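You operate a simulated robot arm through the tools that you are given. There is no shell and no other tool. Be economical: measure what you need, move in short steps, check, and stop when the job is done.

You run a simulated two-armed robot. Do the job below in one go: nothing can be reset, and whatever is moved stays where it is left.

TASK
Pick up the grey bag with one hand, pass it to the other hand and put it on the core box end of the flask bench. Set down upright: grey bag.

The check looks at the end state, three seconds after you hand in, the way a careful person would. Anything else that was tipped, shoved, dropped, spilled or broken makes it a failure.

THE ROBOT
Two 7-joint arms with two-finger grippers on one trunk, on a base that drives. Base frame: it is fixed to the floor where the robot stands at the start and does not move with it; the origin is under the middle of the robot, x ahead of it, y to its left, z up. Readings come in mm, degrees, newtons and seconds.
The left shoulder is at the start at [60, 123, 945], the right one opposite. With the tool pointing down near the work surface each hand reaches from about 360 to 800 mm from the robot's upright axis, wherever it stands, measured 20 degrees to its own side. Places, roughly: core box end of the flask bench [1100, -800, 800]; grey bag [1250, -2750, 750]. Payload 1.47 kg a hand.
The tool frame of a hand sits at the grasp point between the pads (the TCP): z along the fingers, y along the line on which they close. The tips reach 16 mm beyond it. Largest opening 87 mm; the body of the gripper starts 55 mm behind the TCP.
Orientation is told as [roll, pitch, yaw] about the base's x, y, z axes, in that order, counted from this pose: with the fingers straight down and closing along the base's y, the tool's x points along the base's -x, its y along +y and its z along -z.

THE INTERFACE
- The arms move only by the tool send_rows. It takes "left_motion", "right_motion" or both (then of equal length, played together; a hand with none holds still); each is a list of rows, each a list of 7 numbers: the turn, a rotation vector about the base's x, y, z in units of 60 degrees (1.0 is 60 degrees), then the shift along the base's x, y, z in units of 100 mm (1.0 is 100 mm), then the opening, from 0 (shut) to 1 (fully open). In form: [[rx, ry, rz, tx, ty, tz, claw], ...]. A call has 1 to 10 rows; each row is the pose to reach, as a shift and turn from the pose commanded when the call began. A call with a number of a shift or a turn outside -1 to 1 is refused whole. Each row takes 0.2 s and may step no farther than 50 mm and 8.6 degrees from the row before; otherwise, or with a gripper value out of range, the whole call is refused. A pose out of reach is approached as far as the arm can. The call stops where the force on the tool passes 40 N (or 10 N more than at its start, if that is more) or the arm is blocked; 0.2 s more then pass. Each finger travels about 153 mm/s and halts on what it meets, pressing with about 28 N; the grip force reading is that of the motor and also rises with nothing between the fingers. The clock runs only during rows and for 0.2 s after the last one: add rows that repeat a pose to give the fingers time. It gives the time, the measured TCP pose, the force on the tool (base axes), the opening and the grip force at its end, in the units of the frame above (readings bear some noise), with the torque about the TCP (base axes, N m) and any sound that the robot's microphone picked up.
- Cameras (640 x 400 px; columns grow to the right, rows downward): "scene" is now at [93.7, -9.2, 1507.2]; the picture's right is [-0.10, -0.99, 0.00], its down [-0.67, 0.07, -0.74] and it looks along [0.73, -0.08, -0.68] (base axes); focal length 254 px, centre (320, 200). "left" rides on the left gripper at [73, -12, -90] in its tool frame; the picture's right is [0.16, 0.99, 0.00], its down [-0.72, 0.12, -0.68] and it looks along [-0.67, 0.11, 0.73] (tool axes); focal length 247 px, centre (320, 200). "right" rides on the right gripper at [73, 12, -90] in its tool frame; the picture's right is [-0.16, 0.99, 0.00], its down [-0.72, -0.11, -0.68] and it looks along [-0.67, -0.11, 0.73] (tool axes); focal length 247 px, centre (320, 200). There is no depth. A picture from a camera that has moved, and an enlarged one, comes with that camera's place and axes in the base frame and with its lens.
- capture(camera): a new picture of that camera. It takes no simulated time.
- slide_trunk(by): slides the trunk up (or, below 0, down) by that many mm; the arms and the scene camera ride with it, the base frame stays. It gives what a move gives, with no picture.
- roll_base(legs): drives the robot by 1 to 6 legs, each [ahead, left, turn to the left] in mm, mm and degrees, along the robot's own axes; the way and the turn of a leg run together, so that a leg with both is an arc; at most 1500 mm and 180 degrees a leg. The arms and the cameras ride along, it lands a little off, and it stops where it bumps. It gives what a move gives.
- turn_head(pan, tilt): turns the head with the scene camera to pan (to the left, within 120 degrees either way) and tilt (down, from -29 to 69), counted from straight ahead of the robot. It gives what a move gives.
- enlarge(camera, box): a new picture of the part [left, top, right, bottom] of that camera's present view, enlarged. It takes no simulated time.
- close_job(): hands the job in; it is judged then, once.

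Go step by step. Nothing tells you exact positions but the pictures and the camera data: compare them with the known pose of the tool, close in by small moves and look again before you grip or let go. The budget is 135 turns and 106 pictures, counting those below and the enlarged ones. Unless the task says otherwise, let go and move clear before handing in, and close with one line.

The tools are called after "Call:" as name(argument=value, ...) on one line, values as JSON. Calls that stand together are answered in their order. send_rows: Moves the arms, as the interface text tells. Its arguments: {"type":"object","properties":{"left_motion":{"type":"array"},"right_motion":{"type":"array"}},"required":[]} The other tools are called the same way: slide_trunk (by) slides the trunk up or down; roll_base (legs) drives the base; turn_head (pan, tilt) turns the head that bears the scene camera; capture (camera) takes a picture; enlarge (camera, box) takes an enlarged picture of a part of a camera's view; close_job () hands the job in.

At the start:

```text
clock: 0.0
left_tool_pos: [544.8, 216.8, 1036.2]
left_orientation: [-0.1, 0.1, -0.1]
left_force: [0.2, -0.8, -0.6]
left_wrist_torque: [-0.03, 0.02, -0.01]
left_grip_width: 87.1
left_grasp_force: 0.1
right_tool_pos: [555.3, -194.4, 1021.9]
right_orientation: [0.0, 0.0, 0.0]
right_force: [0.0, 0.8, -0.4]
right_wrist_torque: [0.0, -0.01, -0.01]
right_grip_width: 87.0
right_grasp_force: 0.1
trunk travel left (down, up): [-100.0, 130.0]
robot x, y, heading: [-2.0, 3.5, 0.2]
head pan, tilt: [-6.0, 42.6]
```

scene: 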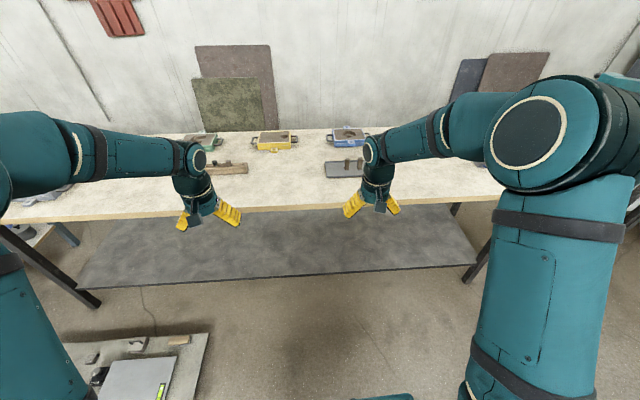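
right: 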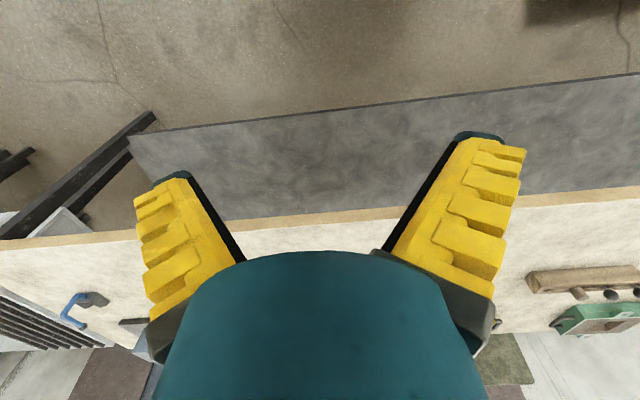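
left: 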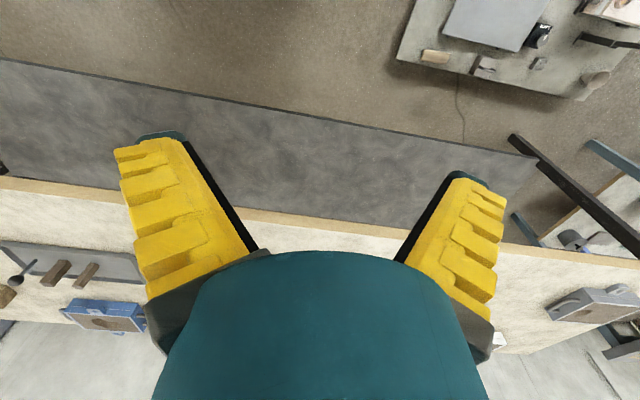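

I see the flask bench ahead, with the core-box end to the right and the bag much further right. I'll turn the head to look right before driving.

Call:
turn_head(pan=-60, tilt=25)

Call:
capture(camera="scene")

```text
clock: 1.2
left_tool_pos: [543.8, 217.4, 1035.2]
left_orientation: [0.0, -0.1, 0.0]
left_force: [0.7, -0.2, -0.8]
left_wrist_torque: [0.03, 0.04, -0.05]
left_grip_width: 87.0
left_grasp_force: 0.1
right_tool_pos: [555.6, -193.2, 1021.8]
right_orientation: [0.0, 0.0, 0.0]
right_force: [-0.7, 0.3, -0.1]
right_wrist_torque: [0.01, 0.01, -0.02]
right_grip_width: 87.0
right_grasp_force: 0.0
trunk travel left (down, up): [-100.0, 130.0]
robot x, y, heading: [1.7, 5.7, 0.1]
head pan, tilt: [-60.0, 25.0]
```

```text
102 pictures are left
camera scene: at [57.1, -80.3, 1534.4], right [-0.87, -0.5, 0.0], down [-0.21, 0.37, -0.91], along [0.45, -0.78, -0.42], focal length 254 px, centre (320, 200)
```

scene: 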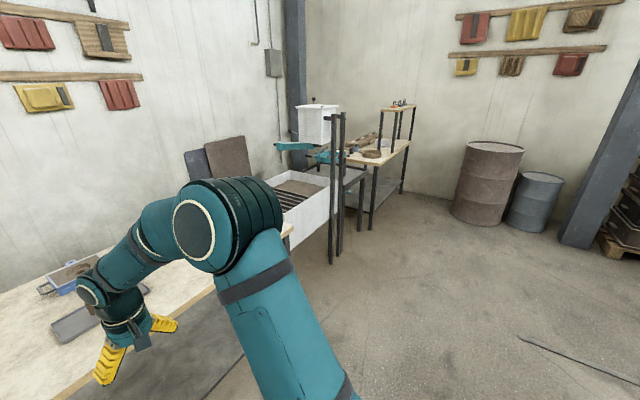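

The bag should project near pixel (345,155), on the second bench beyond a dark post. I'll enlarge that area.

Call:
enlarge(camera="scene", box=[240, 80, 440, 270])

```text
2.11 times, centred on (340, 175) of scene
camera zoom: at [57.1, -80.3, 1534.4], right [-0.87, -0.5, 0.0], down [-0.21, 0.37, -0.91], along [0.45, -0.78, -0.42], focal length 534 px, centre (278, 253)
```

zoom: 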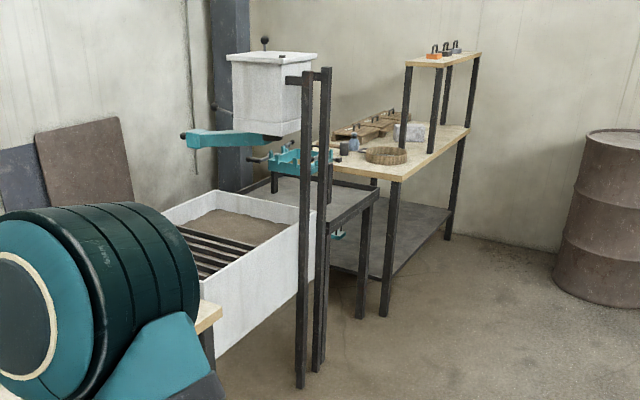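

The way along y looks open at x below about 800 (post foot near [900,-1780]). I'll drive right along y, then look at the bench.

Call:
roll_base(legs=[[-50, -1350, 0], [0, -1250, 0]])

Call:
turn_head(pan=-5, tilt=35)

Call:
capture(camera="scene")

```text
clock: 24.4
left_tool_pos: [499.6, -2433.6, 1035.8]
left_orientation: [0.0, 0.0, -0.7]
left_force: [-0.1, -0.1, 0.0]
left_wrist_torque: [0.0, 0.02, 0.01]
left_grip_width: 87.0
left_grasp_force: 0.0
right_tool_pos: [505.3, -2843.7, 1022.7]
right_orientation: [0.0, 0.1, -0.6]
right_force: [-0.5, -0.1, -0.6]
right_wrist_torque: [-0.01, 0.01, -0.02]
right_grip_width: 87.1
right_grasp_force: 0.1
trunk travel left (down, up): [-100.0, 130.0]
robot x, y, heading: [-46.4, -2643.4, -0.2]
head pan, tilt: [-60.0, 25.0]
```

```text
clock: 25.7
left_tool_pos: [499.9, -2432.8, 1034.6]
left_orientation: [0.0, 0.0, -0.6]
left_force: [0.8, 0.4, 0.2]
left_wrist_torque: [-0.02, -0.01, 0.0]
left_grip_width: 86.8
left_grasp_force: 0.1
right_tool_pos: [506.3, -2842.5, 1022.2]
right_orientation: [-0.1, 0.0, -0.6]
right_force: [1.0, -0.4, -0.3]
right_wrist_torque: [0.02, 0.0, -0.01]
right_grip_width: 86.8
right_grasp_force: 0.2
trunk travel left (down, up): [-100.0, 130.0]
robot x, y, heading: [-46.7, -2644.0, -0.6]
head pan, tilt: [-5.0, 35.0]
```

```text
100 pictures are left
camera scene: at [52.3, -2652.9, 1518.7], right [-0.1, -1.0, 0.0], down [-0.57, 0.06, -0.82], along [0.82, -0.08, -0.57], focal length 254 px, centre (320, 200)
```

scene: 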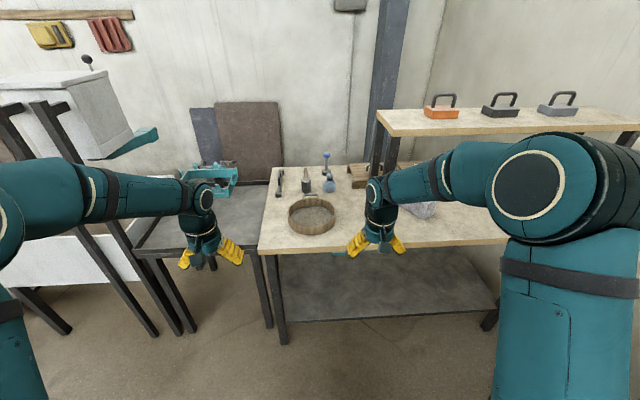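

A bench with a round sieve, small tools and something greyish behind the right hand. I'll zoom in to identify the bag.

Call:
enlarge(camera="scene", box=[250, 130, 450, 255])

```text
3.20 times, centred on (350, 192) of scene
camera zoom: at [52.3, -2652.9, 1518.7], right [-0.1, -1.0, 0.0], down [-0.57, 0.06, -0.82], along [0.82, -0.08, -0.57], focal length 812 px, centre (224, 224)
```

zoom: 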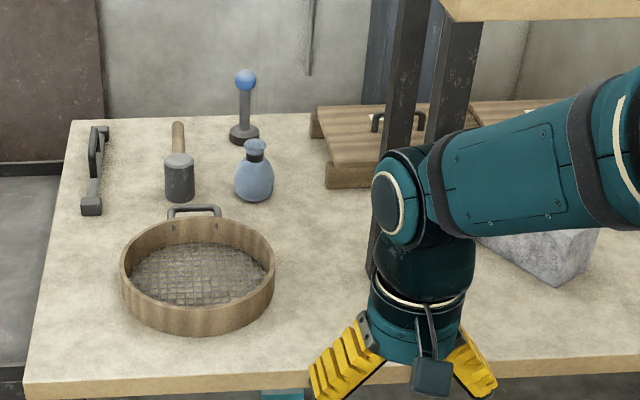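

The blue-grey tied bag at about [1245,-2815] fits the stated spot; the mallet, handle and sieve stand near it. I'll drive closer with the right hand lined up, then look again.

Call:
roll_base(legs=[[350, 80, 0.5]])

Call:
turn_head(pan=-15, tilt=42)

Call:
capture(camera="scene")

Call:
capture(camera="right")

```text
clock: 28.0
left_tool_pos: [842.9, -2347.2, 1034.8]
left_orientation: [0.0, 0.0, 0.3]
left_force: [0.3, 0.1, 0.3]
left_wrist_torque: [0.0, 0.04, 0.0]
left_grip_width: 87.2
left_grasp_force: 0.0
right_tool_pos: [856.4, -2756.9, 1021.0]
right_orientation: [-0.1, 0.0, 0.3]
right_force: [0.5, 0.1, -0.5]
right_wrist_torque: [0.0, 0.02, -0.03]
right_grip_width: 86.9
right_grasp_force: 0.0
trunk travel left (down, up): [-100.0, 130.0]
robot x, y, heading: [302.1, -2570.1, 0.2]
head pan, tilt: [-5.0, 35.0]
```

```text
clock: 28.7
left_tool_pos: [843.3, -2346.8, 1035.7]
left_orientation: [0.0, 0.0, 0.3]
left_force: [0.2, 0.3, -0.6]
left_wrist_torque: [0.0, 0.01, 0.01]
left_grip_width: 86.9
left_grasp_force: 0.1
right_tool_pos: [855.7, -2757.2, 1022.1]
right_orientation: [-0.1, 0.0, 0.3]
right_force: [0.0, -0.1, 0.1]
right_wrist_torque: [-0.01, 0.04, 0.0]
right_grip_width: 87.0
right_grasp_force: 0.1
trunk travel left (down, up): [-100.0, 130.0]
robot x, y, heading: [299.6, -2566.0, 0.4]
head pan, tilt: [-15.0, 42.0]
```

```text
98 pictures are left
camera scene: at [391.9, -2587.9, 1508.2], right [-0.25, -0.97, 0.0], down [-0.65, 0.17, -0.74], along [0.72, -0.19, -0.67], focal length 254 px, centre (320, 200)
```

scene: 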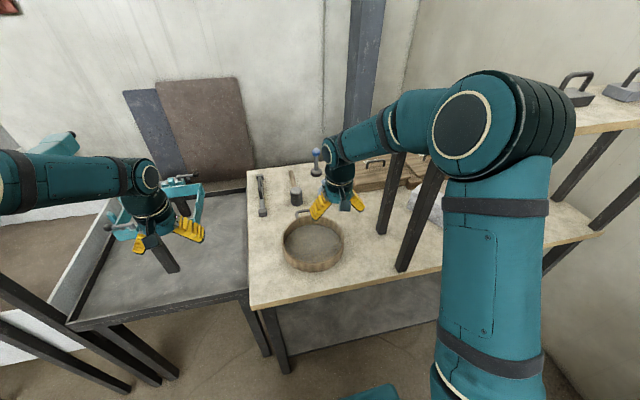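

```text
97 pictures are left
camera right: at [782.2, -2745.8, 1112.2], right [0.15, 0.99, 0.0], down [0.72, -0.11, 0.68], along [0.67, -0.1, -0.73], focal length 247 px, centre (320, 200)
```

right: 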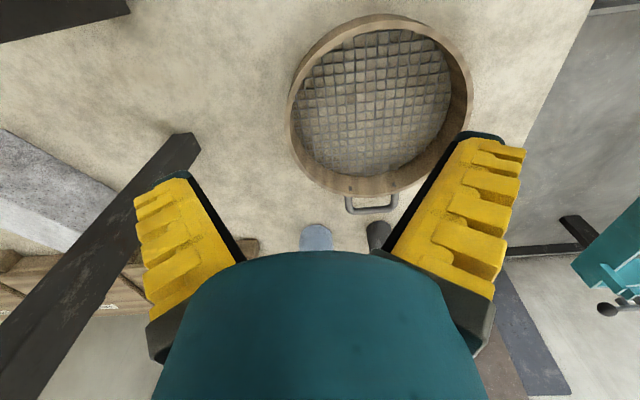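

The bag shows just behind the right hand in its view. I'll shift the right hand aside to get an unobstructed scene view.

Call:
send_rows(right_motion=[[0, 0, 0, -0.2, 0.4, 0, 1], [0, 0, 0, -0.4, 0.8, 0, 1], [0, 0, 0, -0.5, 1.0, 0, 1]])

Call:
enlarge(camera="scene", box=[240, 120, 440, 245])

```text
clock: 29.5
left_tool_pos: [843.1, -2347.0, 1036.0]
left_orientation: [0.0, 0.0, 0.4]
left_force: [0.3, 1.0, 0.0]
left_wrist_torque: [0.0, -0.01, -0.02]
left_grip_width: 86.9
left_grasp_force: 0.0
right_tool_pos: [804.2, -2657.0, 1023.3]
right_orientation: [-0.1, 0.0, 0.3]
right_force: [-0.2, -0.7, -0.3]
right_wrist_torque: [-0.01, -0.03, 0.0]
right_grip_width: 86.7
right_grasp_force: 0.0
trunk travel left (down, up): [-100.0, 130.0]
robot x, y, heading: [301.4, -2566.6, 0.1]
head pan, tilt: [-15.0, 42.0]
```

```text
3.20 times, centred on (340, 182) of scene
camera zoom: at [391.7, -2587.6, 1508.2], right [-0.25, -0.97, 0.0], down [-0.65, 0.17, -0.74], along [0.72, -0.19, -0.67], focal length 812 px, centre (256, 256)
```

zoom: 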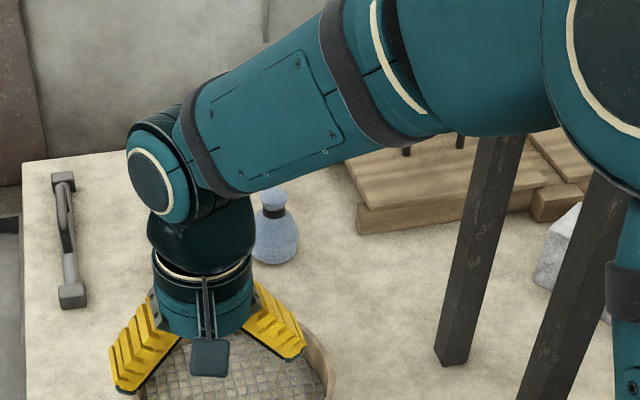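

The bag stands at about [1165,-2808] on a bench near z 800; a shelf post stands at about [930,-2960]. I'll keep the robot well to the left so the right forearm stays clear of the post, and pull the left hand in first.

Call:
send_rows(left_motion=[[0, 0, 0, -0.4, 0, 0.2, 1], [0, 0, 0, -0.8, 0, 0.4, 1], [0, 0, 0, -1.0, 0, 0.5, 1]])

Call:
roll_base(legs=[[0, 85, 0], [150, 0, 0]])

Call:
turn_head(pan=-22, tilt=42)

Call:
capture(camera="scene")

Call:
capture(camera="right")

```text
clock: 30.3
left_tool_pos: [741.3, -2346.3, 1084.2]
left_orientation: [-0.1, -0.1, 0.2]
left_force: [-0.1, -0.2, 0.2]
left_wrist_torque: [-0.01, 0.0, 0.0]
left_grip_width: 87.3
left_grasp_force: 0.0
right_tool_pos: [804.0, -2657.1, 1023.2]
right_orientation: [0.0, 0.1, 0.2]
right_force: [-0.7, -0.3, -0.4]
right_wrist_torque: [0.04, -0.02, 0.0]
right_grip_width: 87.1
right_grasp_force: 0.0
trunk travel left (down, up): [-100.0, 130.0]
robot x, y, heading: [298.2, -2568.2, 0.1]
head pan, tilt: [-15.0, 42.0]
```

```text
clock: 32.7
left_tool_pos: [889.1, -2257.1, 1082.8]
left_orientation: [0.0, 0.0, 0.4]
left_force: [0.4, 1.2, -0.4]
left_wrist_torque: [-0.01, 0.05, 0.0]
left_grip_width: 87.2
left_grasp_force: 0.0
right_tool_pos: [953.8, -2569.2, 1022.8]
right_orientation: [-0.1, -0.1, 0.5]
right_force: [0.4, -0.2, 0.5]
right_wrist_torque: [0.0, -0.02, -0.03]
right_grip_width: 86.9
right_grasp_force: 0.0
trunk travel left (down, up): [-100.0, 130.0]
robot x, y, heading: [446.3, -2477.8, 0.7]
head pan, tilt: [-15.0, 42.0]
```

```text
clock: 33.4
left_tool_pos: [889.2, -2258.2, 1084.7]
left_orientation: [0.0, 0.0, 0.5]
left_force: [-0.5, -0.2, 0.7]
left_wrist_torque: [-0.01, -0.02, -0.01]
left_grip_width: 87.1
left_grasp_force: 0.0
right_tool_pos: [952.8, -2568.3, 1023.0]
right_orientation: [-0.1, 0.0, 0.5]
right_force: [-0.5, 0.5, -0.2]
right_wrist_torque: [-0.01, 0.01, 0.02]
right_grip_width: 86.8
right_grasp_force: 0.1
trunk travel left (down, up): [-100.0, 130.0]
robot x, y, heading: [450.2, -2482.8, 0.6]
head pan, tilt: [-22.0, 42.0]
```

```text
95 pictures are left
camera scene: at [535.9, -2510.0, 1508.2], right [-0.37, -0.93, 0.0], down [-0.62, 0.25, -0.74], along [0.69, -0.27, -0.67], focal length 254 px, centre (320, 200)
```

scene: 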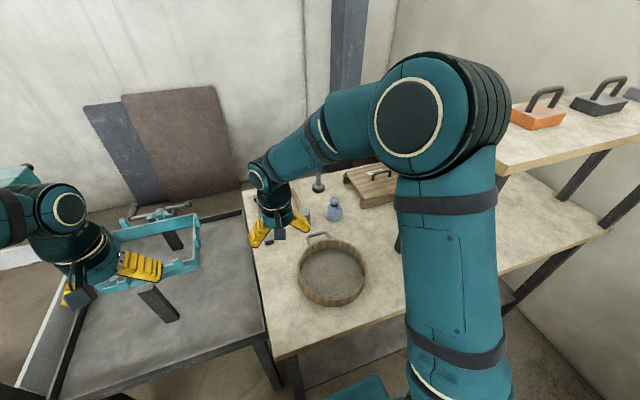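

```text
94 pictures are left
camera right: at [879.0, -2557.1, 1112.4], right [0.15, 0.99, 0.0], down [0.72, -0.11, 0.68], along [0.67, -0.1, -0.73], focal length 247 px, centre (320, 200)
```

right: 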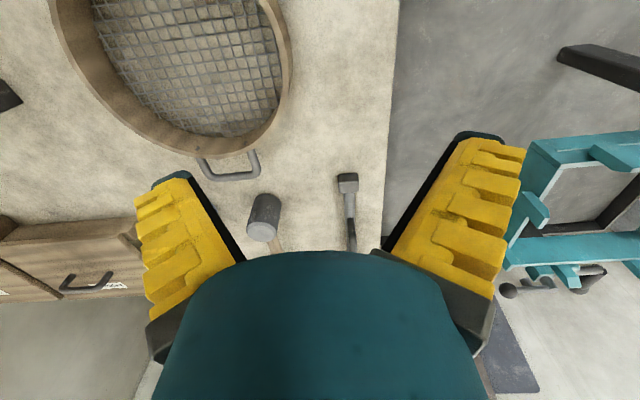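

Now the bag is clearly visible in the scene view beside the mallet. I'll enlarge it to measure.

Call:
enlarge(camera="scene", box=[290, 160, 390, 222])

Call:
enlarge(camera="scene", box=[480, 160, 640, 260])

```text
6.40 times, centred on (340, 191) of scene
camera zoom: at [535.9, -2510.0, 1508.2], right [-0.37, -0.93, 0.0], down [-0.62, 0.25, -0.74], along [0.69, -0.27, -0.67], focal length 1625 px, centre (192, 258)
```

zoom: 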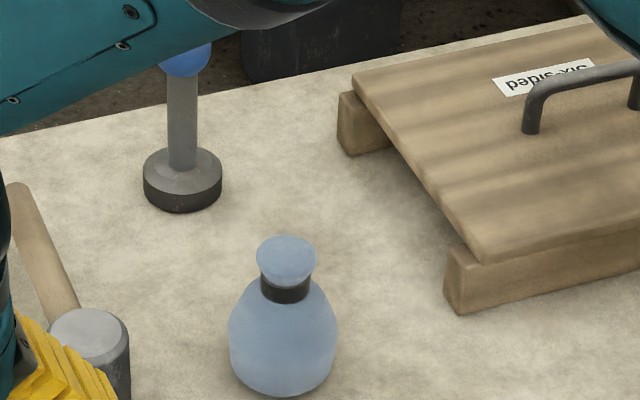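

```text
4.00 times, centred on (560, 210) of scene
camera zoom: at [535.9, -2510.0, 1508.2], right [-0.37, -0.93, 0.0], down [-0.62, 0.25, -0.74], along [0.69, -0.27, -0.67], focal length 1016 px, centre (-640, 160)
```

zoom: 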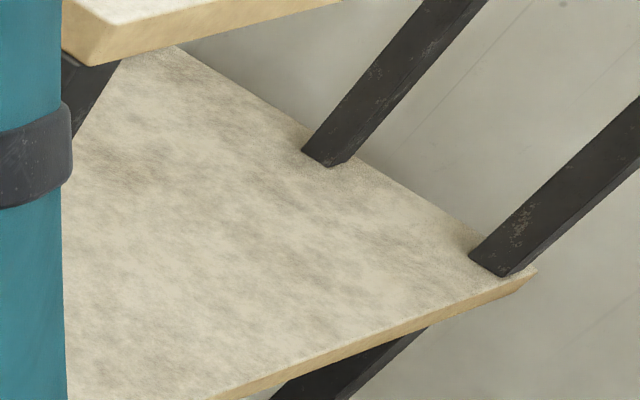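

The object is a small tied pouch: roughly 64 mm wide, 88 mm tall, standing at about [1161,-2814], with its neck band about 60 mm above the bench. Plan: right hand takes the neck from above (closing along x), and the left later takes the body at a tilt. First I'll yaw the right hand +90°.

Call:
send_rows(right_motion=[[0, 0, 0.14, 0.1, -0.1, 0, 1], [0, 0, 0.28, 0.2, -0.2, 0, 1], [0, 0, 0.42, 0.3, -0.3, 0, 1], [0, 0, 0.56, 0.4, -0.4, 0, 1], [0, 0, 0.7, 0.5, -0.5, 0, 1], [0, 0, 0.84, 0.6, -0.6, 0, 1], [0, 0, 0.98, 0.7, -0.7, 0, 1]])

Call:
send_rows(right_motion=[[0, 0, 0.13, 0.1, -0.2, 0, 1], [0, 0, 0.26, 0.3, -0.5, 0, 1], [0, 0, 0.39, 0.5, -0.8, 0, 1], [0, 0, 0.51, 0.7, -1.0, 0, 1]])

Call:
capture(camera="right")

Call:
capture(camera="scene")

```text
clock: 35.0
left_tool_pos: [890.1, -2258.4, 1083.7]
left_orientation: [0.0, 0.0, 0.5]
left_force: [-0.3, -0.1, -0.2]
left_wrist_torque: [0.01, 0.0, 0.01]
left_grip_width: 87.2
left_grasp_force: 0.0
right_tool_pos: [1023.3, -2638.9, 1022.3]
right_orientation: [-0.1, 0.0, 59.4]
right_force: [-0.1, 0.6, -0.1]
right_wrist_torque: [0.01, 0.0, 0.01]
right_grip_width: 87.2
right_grasp_force: 0.1
trunk travel left (down, up): [-100.0, 130.0]
robot x, y, heading: [446.9, -2475.7, 0.3]
head pan, tilt: [-22.0, 42.0]
```

```text
clock: 36.0
left_tool_pos: [890.6, -2257.2, 1084.3]
left_orientation: [0.0, 0.0, 0.5]
left_force: [-0.3, -0.6, 0.5]
left_wrist_torque: [-0.05, 0.03, 0.0]
left_grip_width: 86.9
left_grasp_force: 0.1
right_tool_pos: [1092.6, -2738.3, 1022.5]
right_orientation: [-0.1, 0.0, 90.0]
right_force: [-0.3, 0.1, 0.3]
right_wrist_torque: [0.02, 0.03, 0.04]
right_grip_width: 86.9
right_grasp_force: 0.1
trunk travel left (down, up): [-100.0, 130.0]
robot x, y, heading: [448.2, -2477.2, 0.5]
head pan, tilt: [-22.0, 42.0]
```

```text
91 pictures are left
camera right: at [1080.1, -2810.5, 1113.0], right [-0.99, 0.16, 0.0], down [0.12, 0.72, 0.68], along [0.11, 0.67, -0.73], focal length 247 px, centre (320, 200)
```

right: 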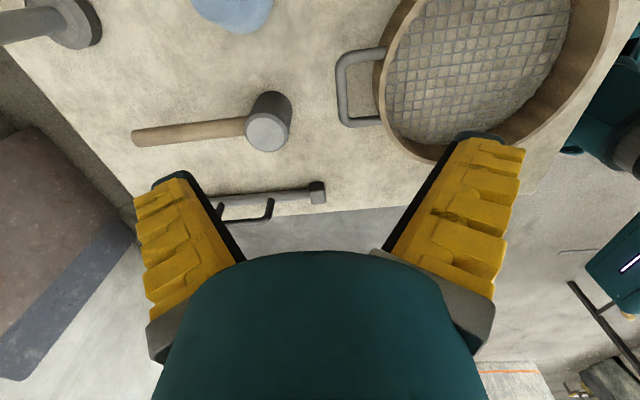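

```text
90 pictures are left
camera scene: at [536.9, -2510.2, 1508.1], right [-0.37, -0.93, 0.0], down [-0.62, 0.25, -0.74], along [0.69, -0.27, -0.67], focal length 254 px, centre (320, 200)
```

scene: 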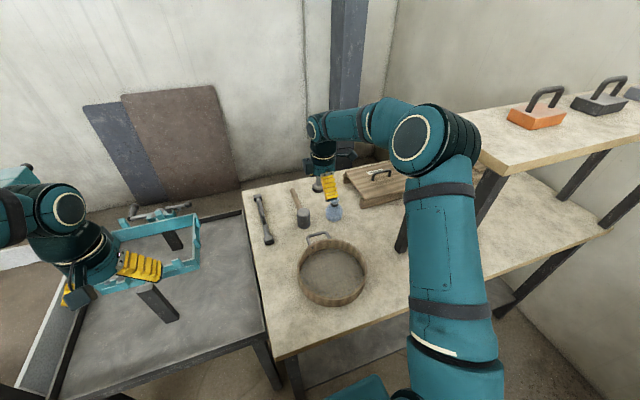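

The right hand is yawed and reaches fine. The elbow is near the shelf, so I'll advance most of the way above the bag and check both the elbow and the wrist view.

Call:
send_rows(right_motion=[[0, 0, 0, 0.2, -0.2, 0, 1], [0, 0, 0, 0.4, -0.35, 0, 1], [0, 0, 0, 0.55, -0.5, -0.1, 1]])

Call:
turn_head(pan=-50, tilt=35)

Call:
capture(camera="scene")

Call:
capture(camera="right")

```text
clock: 36.8
left_tool_pos: [890.2, -2258.4, 1084.6]
left_orientation: [0.0, 0.0, 0.5]
left_force: [0.7, -0.2, -1.2]
left_wrist_torque: [0.0, 0.04, -0.01]
left_grip_width: 87.2
left_grasp_force: 0.1
right_tool_pos: [1147.8, -2789.2, 1014.6]
right_orientation: [0.1, -0.1, 90.0]
right_force: [0.5, 0.4, -0.3]
right_wrist_torque: [0.0, 0.04, -0.02]
right_grip_width: 86.9
right_grasp_force: 0.2
trunk travel left (down, up): [-100.0, 130.0]
robot x, y, heading: [446.3, -2479.5, 0.3]
head pan, tilt: [-22.0, 42.0]
```

```text
clock: 37.7
left_tool_pos: [889.5, -2258.0, 1085.1]
left_orientation: [-0.1, -0.1, 0.5]
left_force: [-0.3, 1.3, -0.9]
left_wrist_torque: [0.03, 0.03, 0.0]
left_grip_width: 87.2
left_grasp_force: 0.1
right_tool_pos: [1146.1, -2787.3, 1014.5]
right_orientation: [-0.1, 0.0, 89.9]
right_force: [0.1, 0.3, -0.3]
right_wrist_torque: [-0.01, 0.0, 0.0]
right_grip_width: 86.8
right_grasp_force: 0.1
trunk travel left (down, up): [-100.0, 130.0]
robot x, y, heading: [446.1, -2477.8, 0.7]
head pan, tilt: [-50.0, 35.0]
```

```text
89 pictures are left
camera scene: at [515.6, -2546.2, 1518.7], right [-0.76, -0.65, 0.0], down [-0.37, 0.44, -0.82], along [0.53, -0.62, -0.57], focal length 254 px, centre (320, 200)
```

scene: 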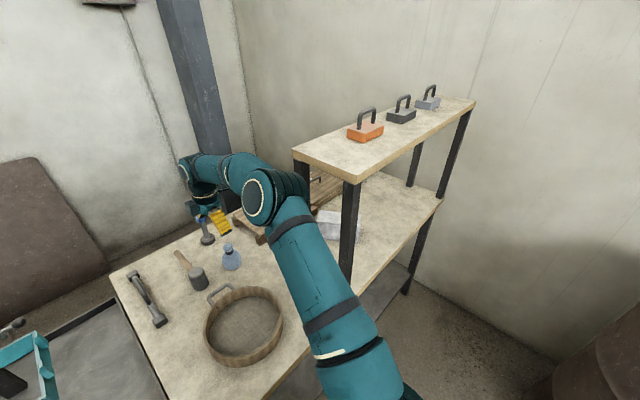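

```text
88 pictures are left
camera right: at [1134.1, -2860.0, 1104.3], right [-0.99, 0.16, 0.0], down [0.12, 0.72, 0.68], along [0.11, 0.67, -0.73], focal length 247 px, centre (320, 200)
```

right: 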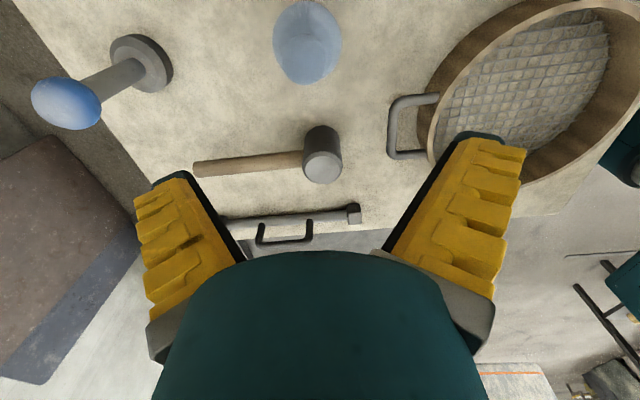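

The bag centre comes out at about [1153,-2819] from the wrist camera, in agreement. The elbow still clears the shelf; I'll move over it and down a bit, then look.

Call:
send_rows(right_motion=[[0, 0, 0, 0.05, -0.15, -0.1, 1], [0, 0, 0, 0.08, -0.3, -0.3, 1], [0, 0, 0, 0.08, -0.3, -0.6, 1]])

Call:
capture(camera="right")

Call:
enlarge(camera="scene", box=[160, 130, 360, 255])

```text
clock: 38.5
left_tool_pos: [889.4, -2256.6, 1083.9]
left_orientation: [0.0, 0.1, 0.5]
left_force: [0.4, 0.3, 0.2]
left_wrist_torque: [0.02, 0.01, -0.04]
left_grip_width: 87.1
left_grasp_force: 0.1
right_tool_pos: [1153.7, -2817.5, 952.2]
right_orientation: [0.1, 0.0, 90.0]
right_force: [0.2, 0.2, -0.4]
right_wrist_torque: [0.0, 0.02, 0.02]
right_grip_width: 87.0
right_grasp_force: 0.1
trunk travel left (down, up): [-100.0, 130.0]
robot x, y, heading: [448.8, -2481.4, 0.6]
head pan, tilt: [-50.0, 35.0]
```

```text
87 pictures are left
camera right: at [1142.5, -2889.8, 1042.5], right [-0.99, 0.16, 0.0], down [0.12, 0.72, 0.68], along [0.11, 0.67, -0.73], focal length 247 px, centre (320, 200)
```

right: 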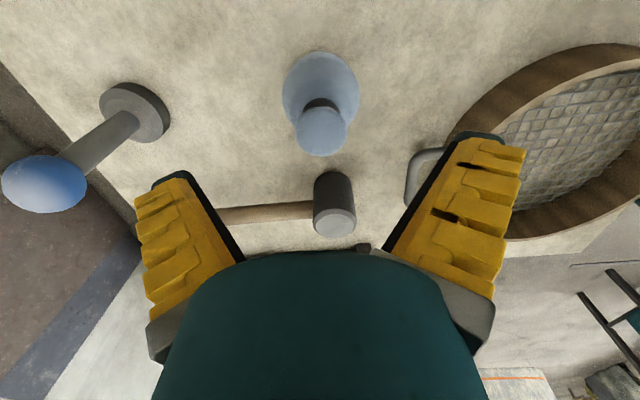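

```text
3.20 times, centred on (260, 192) of scene
camera zoom: at [516.0, -2546.4, 1518.6], right [-0.76, -0.65, 0.0], down [-0.37, 0.44, -0.82], along [0.53, -0.62, -0.57], focal length 812 px, centre (512, 224)
```

zoom: 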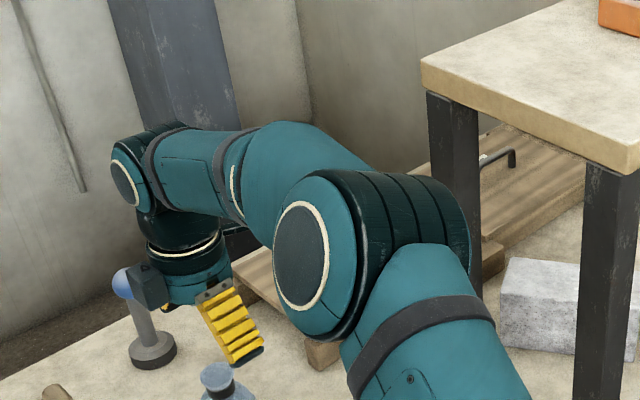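

The flare lies right under the hand at about [1155,-2814], its top near z 890. I'll descend to about z 905 and check.

Call:
send_rows(right_motion=[[0, 0, 0, 0.0, 0.02, -0.25, 1], [0, 0, 0, 0.0, 0.03, -0.47, 1]])

Call:
capture(camera="right")

Call:
enlarge(camera="scene", box=[180, 190, 280, 290])

```text
clock: 39.1
left_tool_pos: [889.6, -2257.5, 1084.1]
left_orientation: [0.0, 0.1, 0.5]
left_force: [0.8, -0.3, 0.5]
left_wrist_torque: [-0.03, -0.04, -0.03]
left_grip_width: 87.0
left_grasp_force: 0.0
right_tool_pos: [1153.2, -2815.9, 903.6]
right_orientation: [0.0, 0.0, 89.9]
right_force: [-0.9, 0.1, -0.9]
right_wrist_torque: [-0.03, 0.0, -0.01]
right_grip_width: 87.1
right_grasp_force: 0.1
trunk travel left (down, up): [-100.0, 130.0]
robot x, y, heading: [447.4, -2479.3, 0.8]
head pan, tilt: [-50.0, 35.0]
```

```text
85 pictures are left
camera right: at [1141.9, -2888.1, 994.1], right [-0.99, 0.16, 0.0], down [0.12, 0.72, 0.68], along [0.11, 0.67, -0.73], focal length 247 px, centre (320, 200)
```

right: 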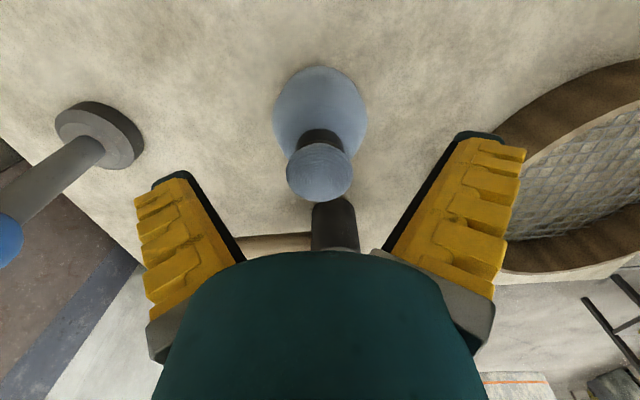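

```text
4.00 times, centred on (230, 240) of scene
camera zoom: at [515.6, -2546.3, 1518.7], right [-0.76, -0.65, 0.0], down [-0.37, 0.44, -0.82], along [0.53, -0.62, -0.57], focal length 1016 px, centre (680, 40)
```

zoom: 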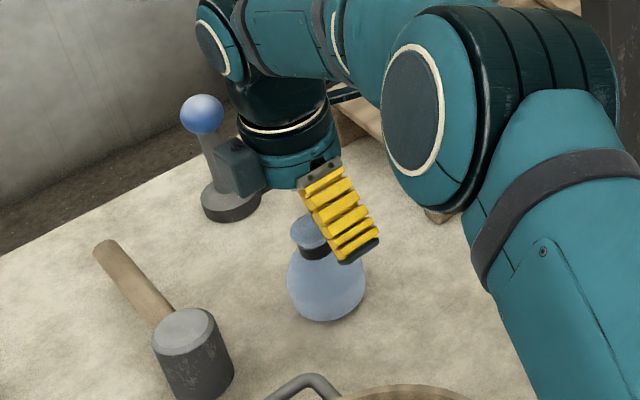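

The flare is centred under the TCP (top near z 897, about 31 mm wide). I'll descend to z 878 and close on the neck.

Call:
send_rows(right_motion=[[0, 0, 0, 0.0, -0.02, -0.13, 1], [0, 0, 0, 0.0, -0.02, -0.26, 1], [0, 0, 0, 0.0, -0.02, -0.26, 0.6], [0, 0, 0, 0.0, -0.02, -0.26, 0.1], [0, 0, 0, 0.0, -0.02, -0.26, 0.0], [0, 0, 0, 0.0, -0.02, -0.26, 0.0]])

Call:
capture(camera="right")

Call:
enlarge(camera="scene", box=[180, 190, 280, 290])

```text
clock: 40.5
left_tool_pos: [889.9, -2256.7, 1084.8]
left_orientation: [0.1, 0.0, 0.5]
left_force: [0.4, 0.2, 0.1]
left_wrist_torque: [0.01, -0.01, 0.01]
left_grip_width: 87.0
left_grasp_force: 0.0
right_tool_pos: [1154.7, -2817.5, 878.2]
right_orientation: [0.0, 0.0, 89.9]
right_force: [-1.5, -0.3, 4.5]
right_wrist_torque: [0.01, 0.0, 0.03]
right_grip_width: 23.9
right_grasp_force: 28.2
trunk travel left (down, up): [-100.0, 130.0]
robot x, y, heading: [445.9, -2481.0, 0.4]
head pan, tilt: [-50.0, 35.0]
```

```text
83 pictures are left
camera right: at [1142.2, -2890.4, 968.7], right [-0.99, 0.16, 0.0], down [0.12, 0.72, 0.68], along [0.11, 0.67, -0.73], focal length 247 px, centre (320, 200)
```

right: 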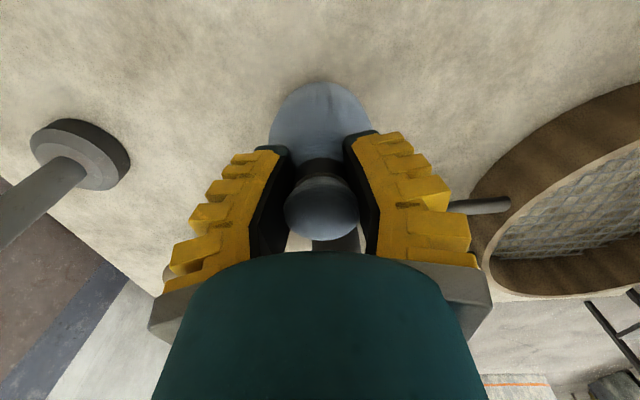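

```text
4.00 times, centred on (230, 240) of scene
camera zoom: at [515.1, -2546.2, 1518.7], right [-0.76, -0.65, 0.0], down [-0.37, 0.44, -0.82], along [0.53, -0.62, -0.57], focal length 1016 px, centre (680, 40)
```

zoom: 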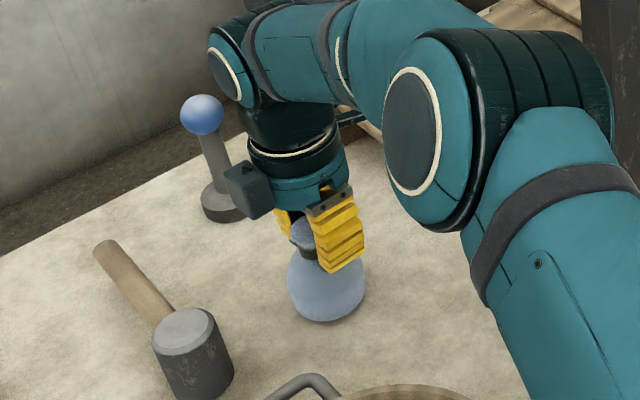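

Gripped at 23.9 mm on the neck. I'll lift straight up.

Call:
send_rows(right_motion=[[0, 0, 0, 0.0, 0, 0.1, 0], [0, 0, 0, 0.0, 0, 0.3, 0], [0, 0, 0, 0.0, 0, 0.6, 0], [0, 0, 0, 0.0, 0, 0.95, 0]])

Call:
capture(camera="right")

Call:
enlarge(camera="scene", box=[160, 130, 320, 255])

```text
clock: 41.5
left_tool_pos: [888.8, -2257.4, 1083.9]
left_orientation: [-0.1, 0.0, 0.6]
left_force: [-0.8, 0.0, 0.4]
left_wrist_torque: [-0.03, -0.02, -0.05]
left_grip_width: 86.7
left_grasp_force: 0.1
right_tool_pos: [1155.3, -2817.8, 974.3]
right_orientation: [0.0, 0.1, 90.0]
right_force: [0.1, -0.7, -0.3]
right_wrist_torque: [0.03, -0.03, -0.01]
right_grip_width: 0.0
right_grasp_force: 27.9
trunk travel left (down, up): [-100.0, 130.0]
robot x, y, heading: [447.3, -2480.1, 0.5]
head pan, tilt: [-50.0, 35.0]
```

```text
81 pictures are left
camera right: at [1142.2, -2890.9, 1063.6], right [-0.99, 0.16, 0.0], down [0.12, 0.72, 0.68], along [0.11, 0.67, -0.73], focal length 247 px, centre (320, 200)
```

right: 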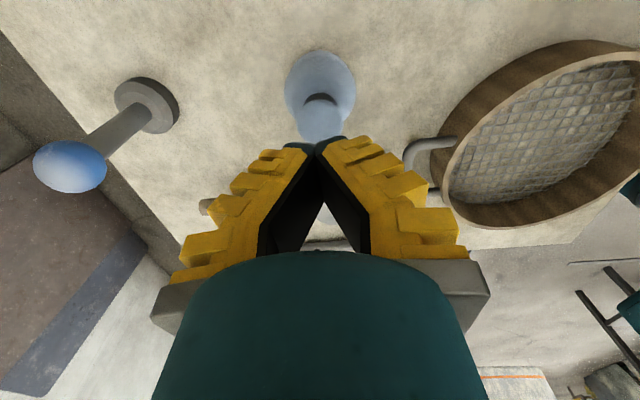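

```text
3.20 times, centred on (240, 192) of scene
camera zoom: at [515.0, -2546.0, 1518.7], right [-0.76, -0.65, 0.0], down [-0.37, 0.44, -0.82], along [0.53, -0.62, -0.57], focal length 812 px, centre (576, 224)
```

zoom: 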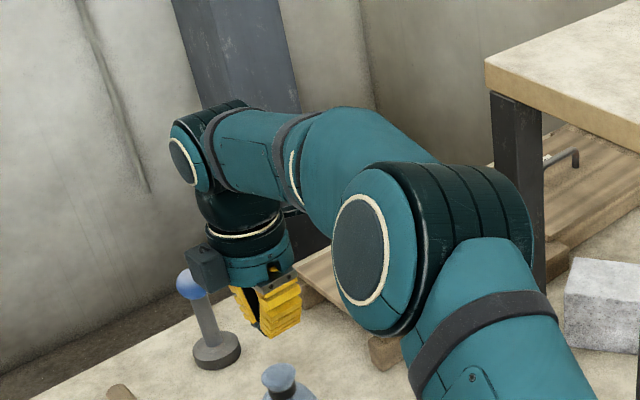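

The grip slipped off the neck during the lift; the bag still stands. I'll open, and look closely at the fingers and the bag's shape.

Call:
send_rows(right_motion=[[0, 0, 0, 0, 0.4, 0.1, 0.3], [0, 0, 0, 0, 0.8, 0.2, 0.5], [0, 0, 0, 0, 1.0, 0.2, 0.5]])

Call:
capture(camera="right")

Call:
enlarge(camera="scene", box=[190, 220, 270, 280])

Call:
enlarge(camera="scene", box=[150, 150, 250, 230])

```text
clock: 42.3
left_tool_pos: [889.2, -2257.9, 1084.5]
left_orientation: [0.0, 0.0, 0.5]
left_force: [-0.7, 0.5, -0.2]
left_wrist_torque: [0.01, 0.0, -0.01]
left_grip_width: 87.1
left_grasp_force: 0.0
right_tool_pos: [1156.1, -2717.6, 993.1]
right_orientation: [-0.1, 0.0, 90.0]
right_force: [0.2, -0.2, -0.3]
right_wrist_torque: [-0.01, 0.03, -0.01]
right_grip_width: 49.1
right_grasp_force: 4.3
trunk travel left (down, up): [-100.0, 130.0]
robot x, y, heading: [449.2, -2481.1, 0.4]
head pan, tilt: [-50.0, 35.0]
```

```text
79 pictures are left
camera right: at [1144.4, -2789.8, 1083.9], right [-0.99, 0.16, 0.0], down [0.12, 0.72, 0.68], along [0.11, 0.67, -0.73], focal length 247 px, centre (320, 200)
```

right: 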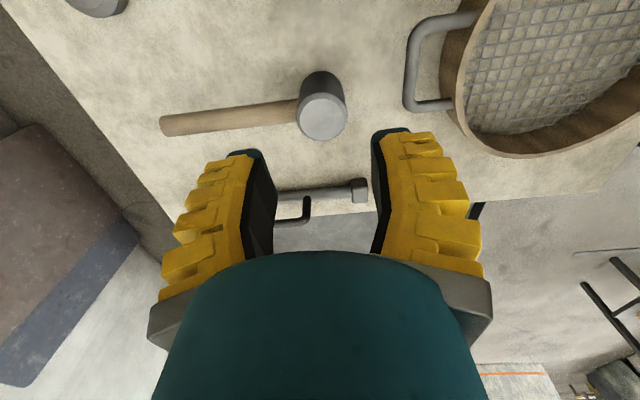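

```text
6.67 times, centred on (230, 250) of scene
camera zoom: at [515.5, -2546.0, 1518.7], right [-0.76, -0.65, 0.0], down [-0.37, 0.44, -0.82], along [0.53, -0.62, -0.57], focal length 1692 px, centre (920, -133)
```

zoom: 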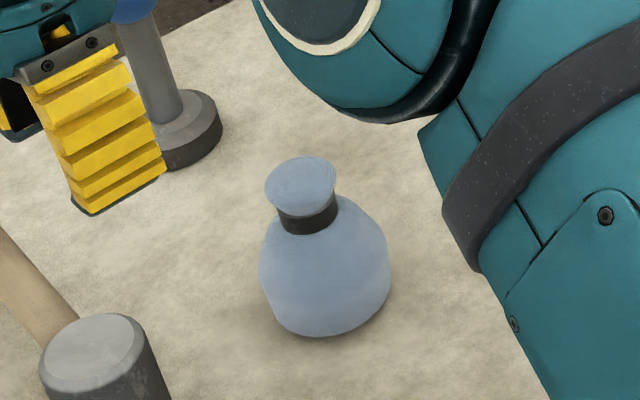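

```text
5.00 times, centred on (200, 190) of scene
camera zoom: at [515.5, -2546.0, 1518.7], right [-0.76, -0.65, 0.0], down [-0.37, 0.44, -0.82], along [0.53, -0.62, -0.57], focal length 1269 px, centre (920, 250)
```

zoom: 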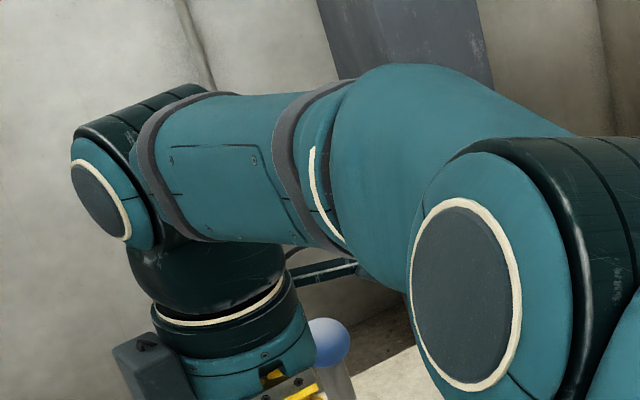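

The fingers pivot, so they hold only at the tips on the neck, and they slipped. The body (about 64 mm) is the better place. I'll go back above the bag with fingers open and re-measure its position.

Call:
send_rows(right_motion=[[0, 0, 0, 0, -0.4, 0, 1], [0, 0, 0, 0, -0.8, -0.2, 1], [0, 0, 0, 0, -1.0, -0.55, 1]])

Call:
capture(camera="right")

```text
clock: 43.1
left_tool_pos: [888.7, -2258.9, 1084.3]
left_orientation: [0.0, 0.0, 0.5]
left_force: [0.3, -0.2, -0.3]
left_wrist_torque: [0.04, 0.02, 0.0]
left_grip_width: 87.1
left_grasp_force: 0.0
right_tool_pos: [1157.9, -2819.0, 940.1]
right_orientation: [-0.1, 0.0, 90.0]
right_force: [0.3, -0.6, -0.5]
right_wrist_torque: [0.04, 0.0, -0.01]
right_grip_width: 87.0
right_grasp_force: 0.0
trunk travel left (down, up): [-100.0, 130.0]
robot x, y, heading: [443.8, -2481.0, 0.5]
head pan, tilt: [-50.0, 35.0]
```

```text
76 pictures are left
camera right: at [1144.5, -2890.6, 1028.9], right [-0.99, 0.16, 0.0], down [0.12, 0.72, 0.68], along [0.11, 0.67, -0.73], focal length 247 px, centre (320, 200)
```

right: 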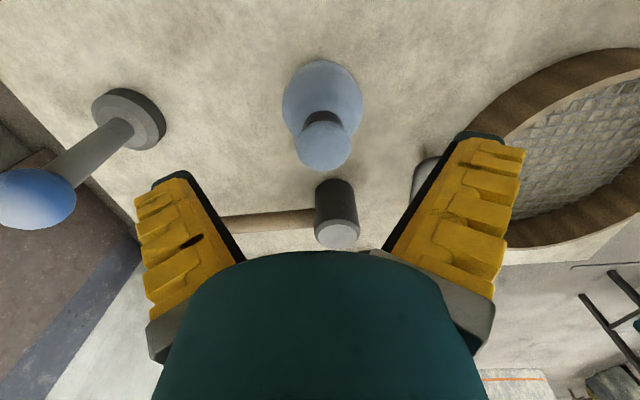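

The body measures about 63 mm wide, centred at [1154.5,-2819]. I'll descend around it to TCP z ~847 and close on the body.

Call:
send_rows(right_motion=[[0, 0, 0, -0.03, 0, -0.3, 1], [0, 0, 0, -0.03, 0, -0.6, 1], [0, 0, 0, -0.03, 0, -0.8, 1], [0, 0, 0, -0.03, 0, -0.9, 1]])

Call:
capture(camera="right")

Call:
enlarge(camera="scene", box=[190, 200, 270, 280])

```text
clock: 44.1
left_tool_pos: [888.9, -2256.9, 1084.8]
left_orientation: [0.1, 0.0, 0.4]
left_force: [1.3, 0.2, -0.5]
left_wrist_torque: [0.0, 0.03, -0.02]
left_grip_width: 87.0
left_grasp_force: 0.0
right_tool_pos: [1153.5, -2819.4, 848.9]
right_orientation: [-0.1, 0.1, 89.9]
right_force: [0.6, 0.8, -0.1]
right_wrist_torque: [-0.01, 0.02, 0.02]
right_grip_width: 87.0
right_grasp_force: 0.1
trunk travel left (down, up): [-100.0, 130.0]
robot x, y, heading: [444.5, -2478.9, 0.8]
head pan, tilt: [-50.0, 35.0]
```

```text
75 pictures are left
camera right: at [1140.6, -2890.8, 939.9], right [-0.99, 0.16, 0.0], down [0.12, 0.72, 0.68], along [0.11, 0.67, -0.73], focal length 247 px, centre (320, 200)
```

right: 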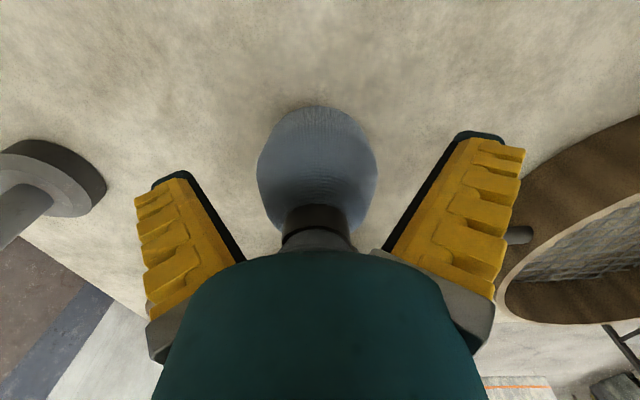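

```text
5.00 times, centred on (230, 240) of scene
camera zoom: at [515.6, -2546.3, 1518.7], right [-0.76, -0.65, 0.0], down [-0.37, 0.44, -0.82], along [0.53, -0.62, -0.57], focal length 1269 px, centre (770, 0)
```

zoom: 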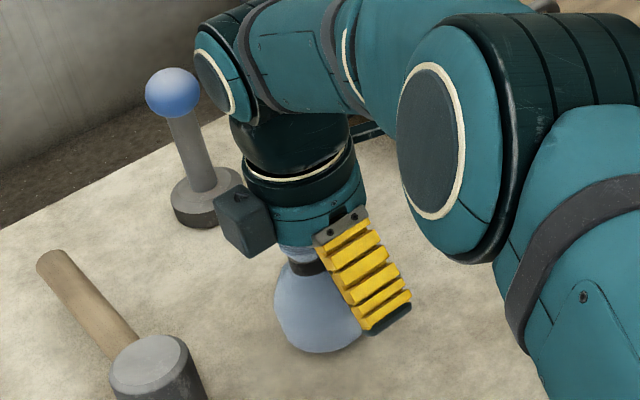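

The flare sits just under the palm, and the body is between the fingers. I'll close here.

Call:
send_rows(right_motion=[[0, 0, 0, 0, 0, 0, 0.75], [0, 0, 0, 0, 0, 0, 0.5], [0, 0, 0, 0, 0, 0, 0.3], [0, 0, 0, 0, 0, 0, 0.3]])

Call:
send_rows(right_motion=[[0, 0, 0, 0, 0, 0.05, 0.2], [0, 0, 0, 0, 0, 0.1, 0.2], [0, 0, 0, 0, 0, 0.1, 0.2]])

Call:
capture(camera="right")

```text
clock: 45.1
left_tool_pos: [889.3, -2258.8, 1084.8]
left_orientation: [0.0, 0.0, 0.5]
left_force: [0.1, -0.3, -0.1]
left_wrist_torque: [-0.01, 0.04, 0.0]
left_grip_width: 87.0
left_grasp_force: 0.1
right_tool_pos: [1153.6, -2818.1, 852.6]
right_orientation: [-0.2, 0.0, 89.8]
right_force: [1.7, -3.3, 10.8]
right_wrist_torque: [-0.29, 0.03, 0.03]
right_grip_width: 47.3
right_grasp_force: 27.9
trunk travel left (down, up): [-100.0, 130.0]
robot x, y, heading: [451.4, -2476.2, 0.2]
head pan, tilt: [-50.0, 35.0]
```

```text
clock: 45.9
left_tool_pos: [889.7, -2257.3, 1084.9]
left_orientation: [0.0, 0.0, 0.5]
left_force: [0.5, -0.1, 0.3]
left_wrist_torque: [-0.02, -0.01, 0.01]
left_grip_width: 87.1
left_grasp_force: 0.0
right_tool_pos: [1152.0, -2816.3, 858.8]
right_orientation: [0.0, 0.0, 90.0]
right_force: [0.8, -0.4, -0.9]
right_wrist_torque: [-0.02, 0.04, 0.03]
right_grip_width: 44.1
right_grasp_force: 28.2
trunk travel left (down, up): [-100.0, 130.0]
robot x, y, heading: [451.2, -2479.4, 0.7]
head pan, tilt: [-50.0, 35.0]
```

```text
73 pictures are left
camera right: at [1140.7, -2889.6, 948.9], right [-0.99, 0.16, 0.0], down [0.12, 0.72, 0.68], along [0.11, 0.67, -0.73], focal length 247 px, centre (320, 200)
```

right: 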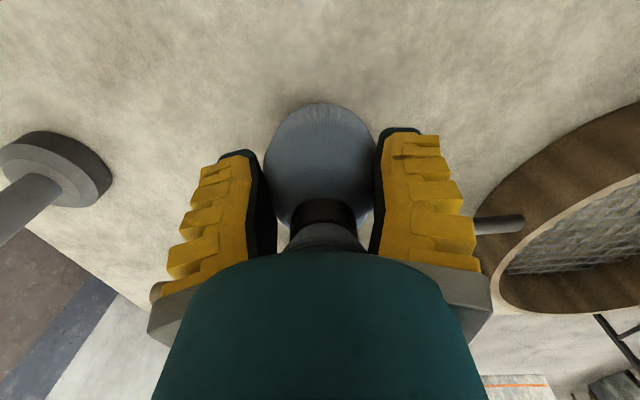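

The profile (47 mm at tip height 832) says the tips are on the sloping shoulder and the bag top is nearer z 880, so there is room to go lower. I'll open, descend to TCP z ~831 and re-grip at the widest part.

Call:
send_rows(right_motion=[[0, 0, 0, 0, 0, 0.0, 0.7], [0, 0, 0, 0, 0, 0.0, 1], [0, 0, 0, 0.02, -0.03, -0.1, 1], [0, 0, 0, 0.02, -0.03, -0.18, 1], [0, 0, 0, 0.02, -0.03, -0.22, 1], [0, 0, 0, 0.02, -0.03, -0.27, 1]])

Call:
capture(camera="right")

Call:
enlarge(camera="scene", box=[190, 200, 270, 280])

```text
clock: 47.3
left_tool_pos: [886.0, -2256.0, 1086.4]
left_orientation: [-0.2, -0.2, 0.5]
left_force: [0.1, 0.5, 0.3]
left_wrist_torque: [-0.01, 0.0, 0.02]
left_grip_width: 87.1
left_grasp_force: 0.0
right_tool_pos: [1154.2, -2821.4, 839.6]
right_orientation: [-0.7, 0.2, 89.8]
right_force: [-5.3, -4.4, 40.2]
right_wrist_torque: [0.37, -0.09, 0.12]
right_grip_width: 87.0
right_grasp_force: 0.0
trunk travel left (down, up): [-100.0, 130.0]
robot x, y, heading: [449.0, -2480.3, 0.5]
head pan, tilt: [-50.0, 35.0]
```

```text
72 pictures are left
camera right: at [1141.1, -2894.0, 930.3], right [-0.99, 0.16, -0.01], down [0.11, 0.73, 0.68], along [0.12, 0.67, -0.73], focal length 247 px, centre (320, 200)
```

right: 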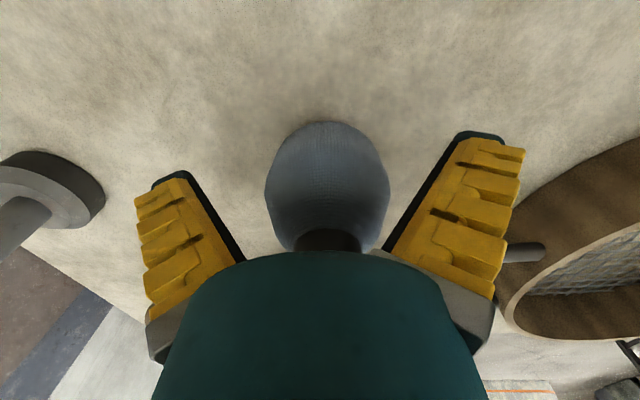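

```text
5.00 times, centred on (230, 240) of scene
camera zoom: at [510.7, -2544.8, 1519.4], right [-0.76, -0.65, 0.0], down [-0.37, 0.44, -0.82], along [0.53, -0.62, -0.57], focal length 1269 px, centre (770, 0)
```

zoom: 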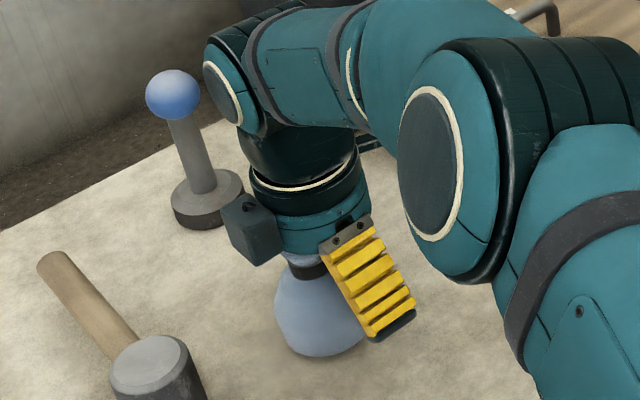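

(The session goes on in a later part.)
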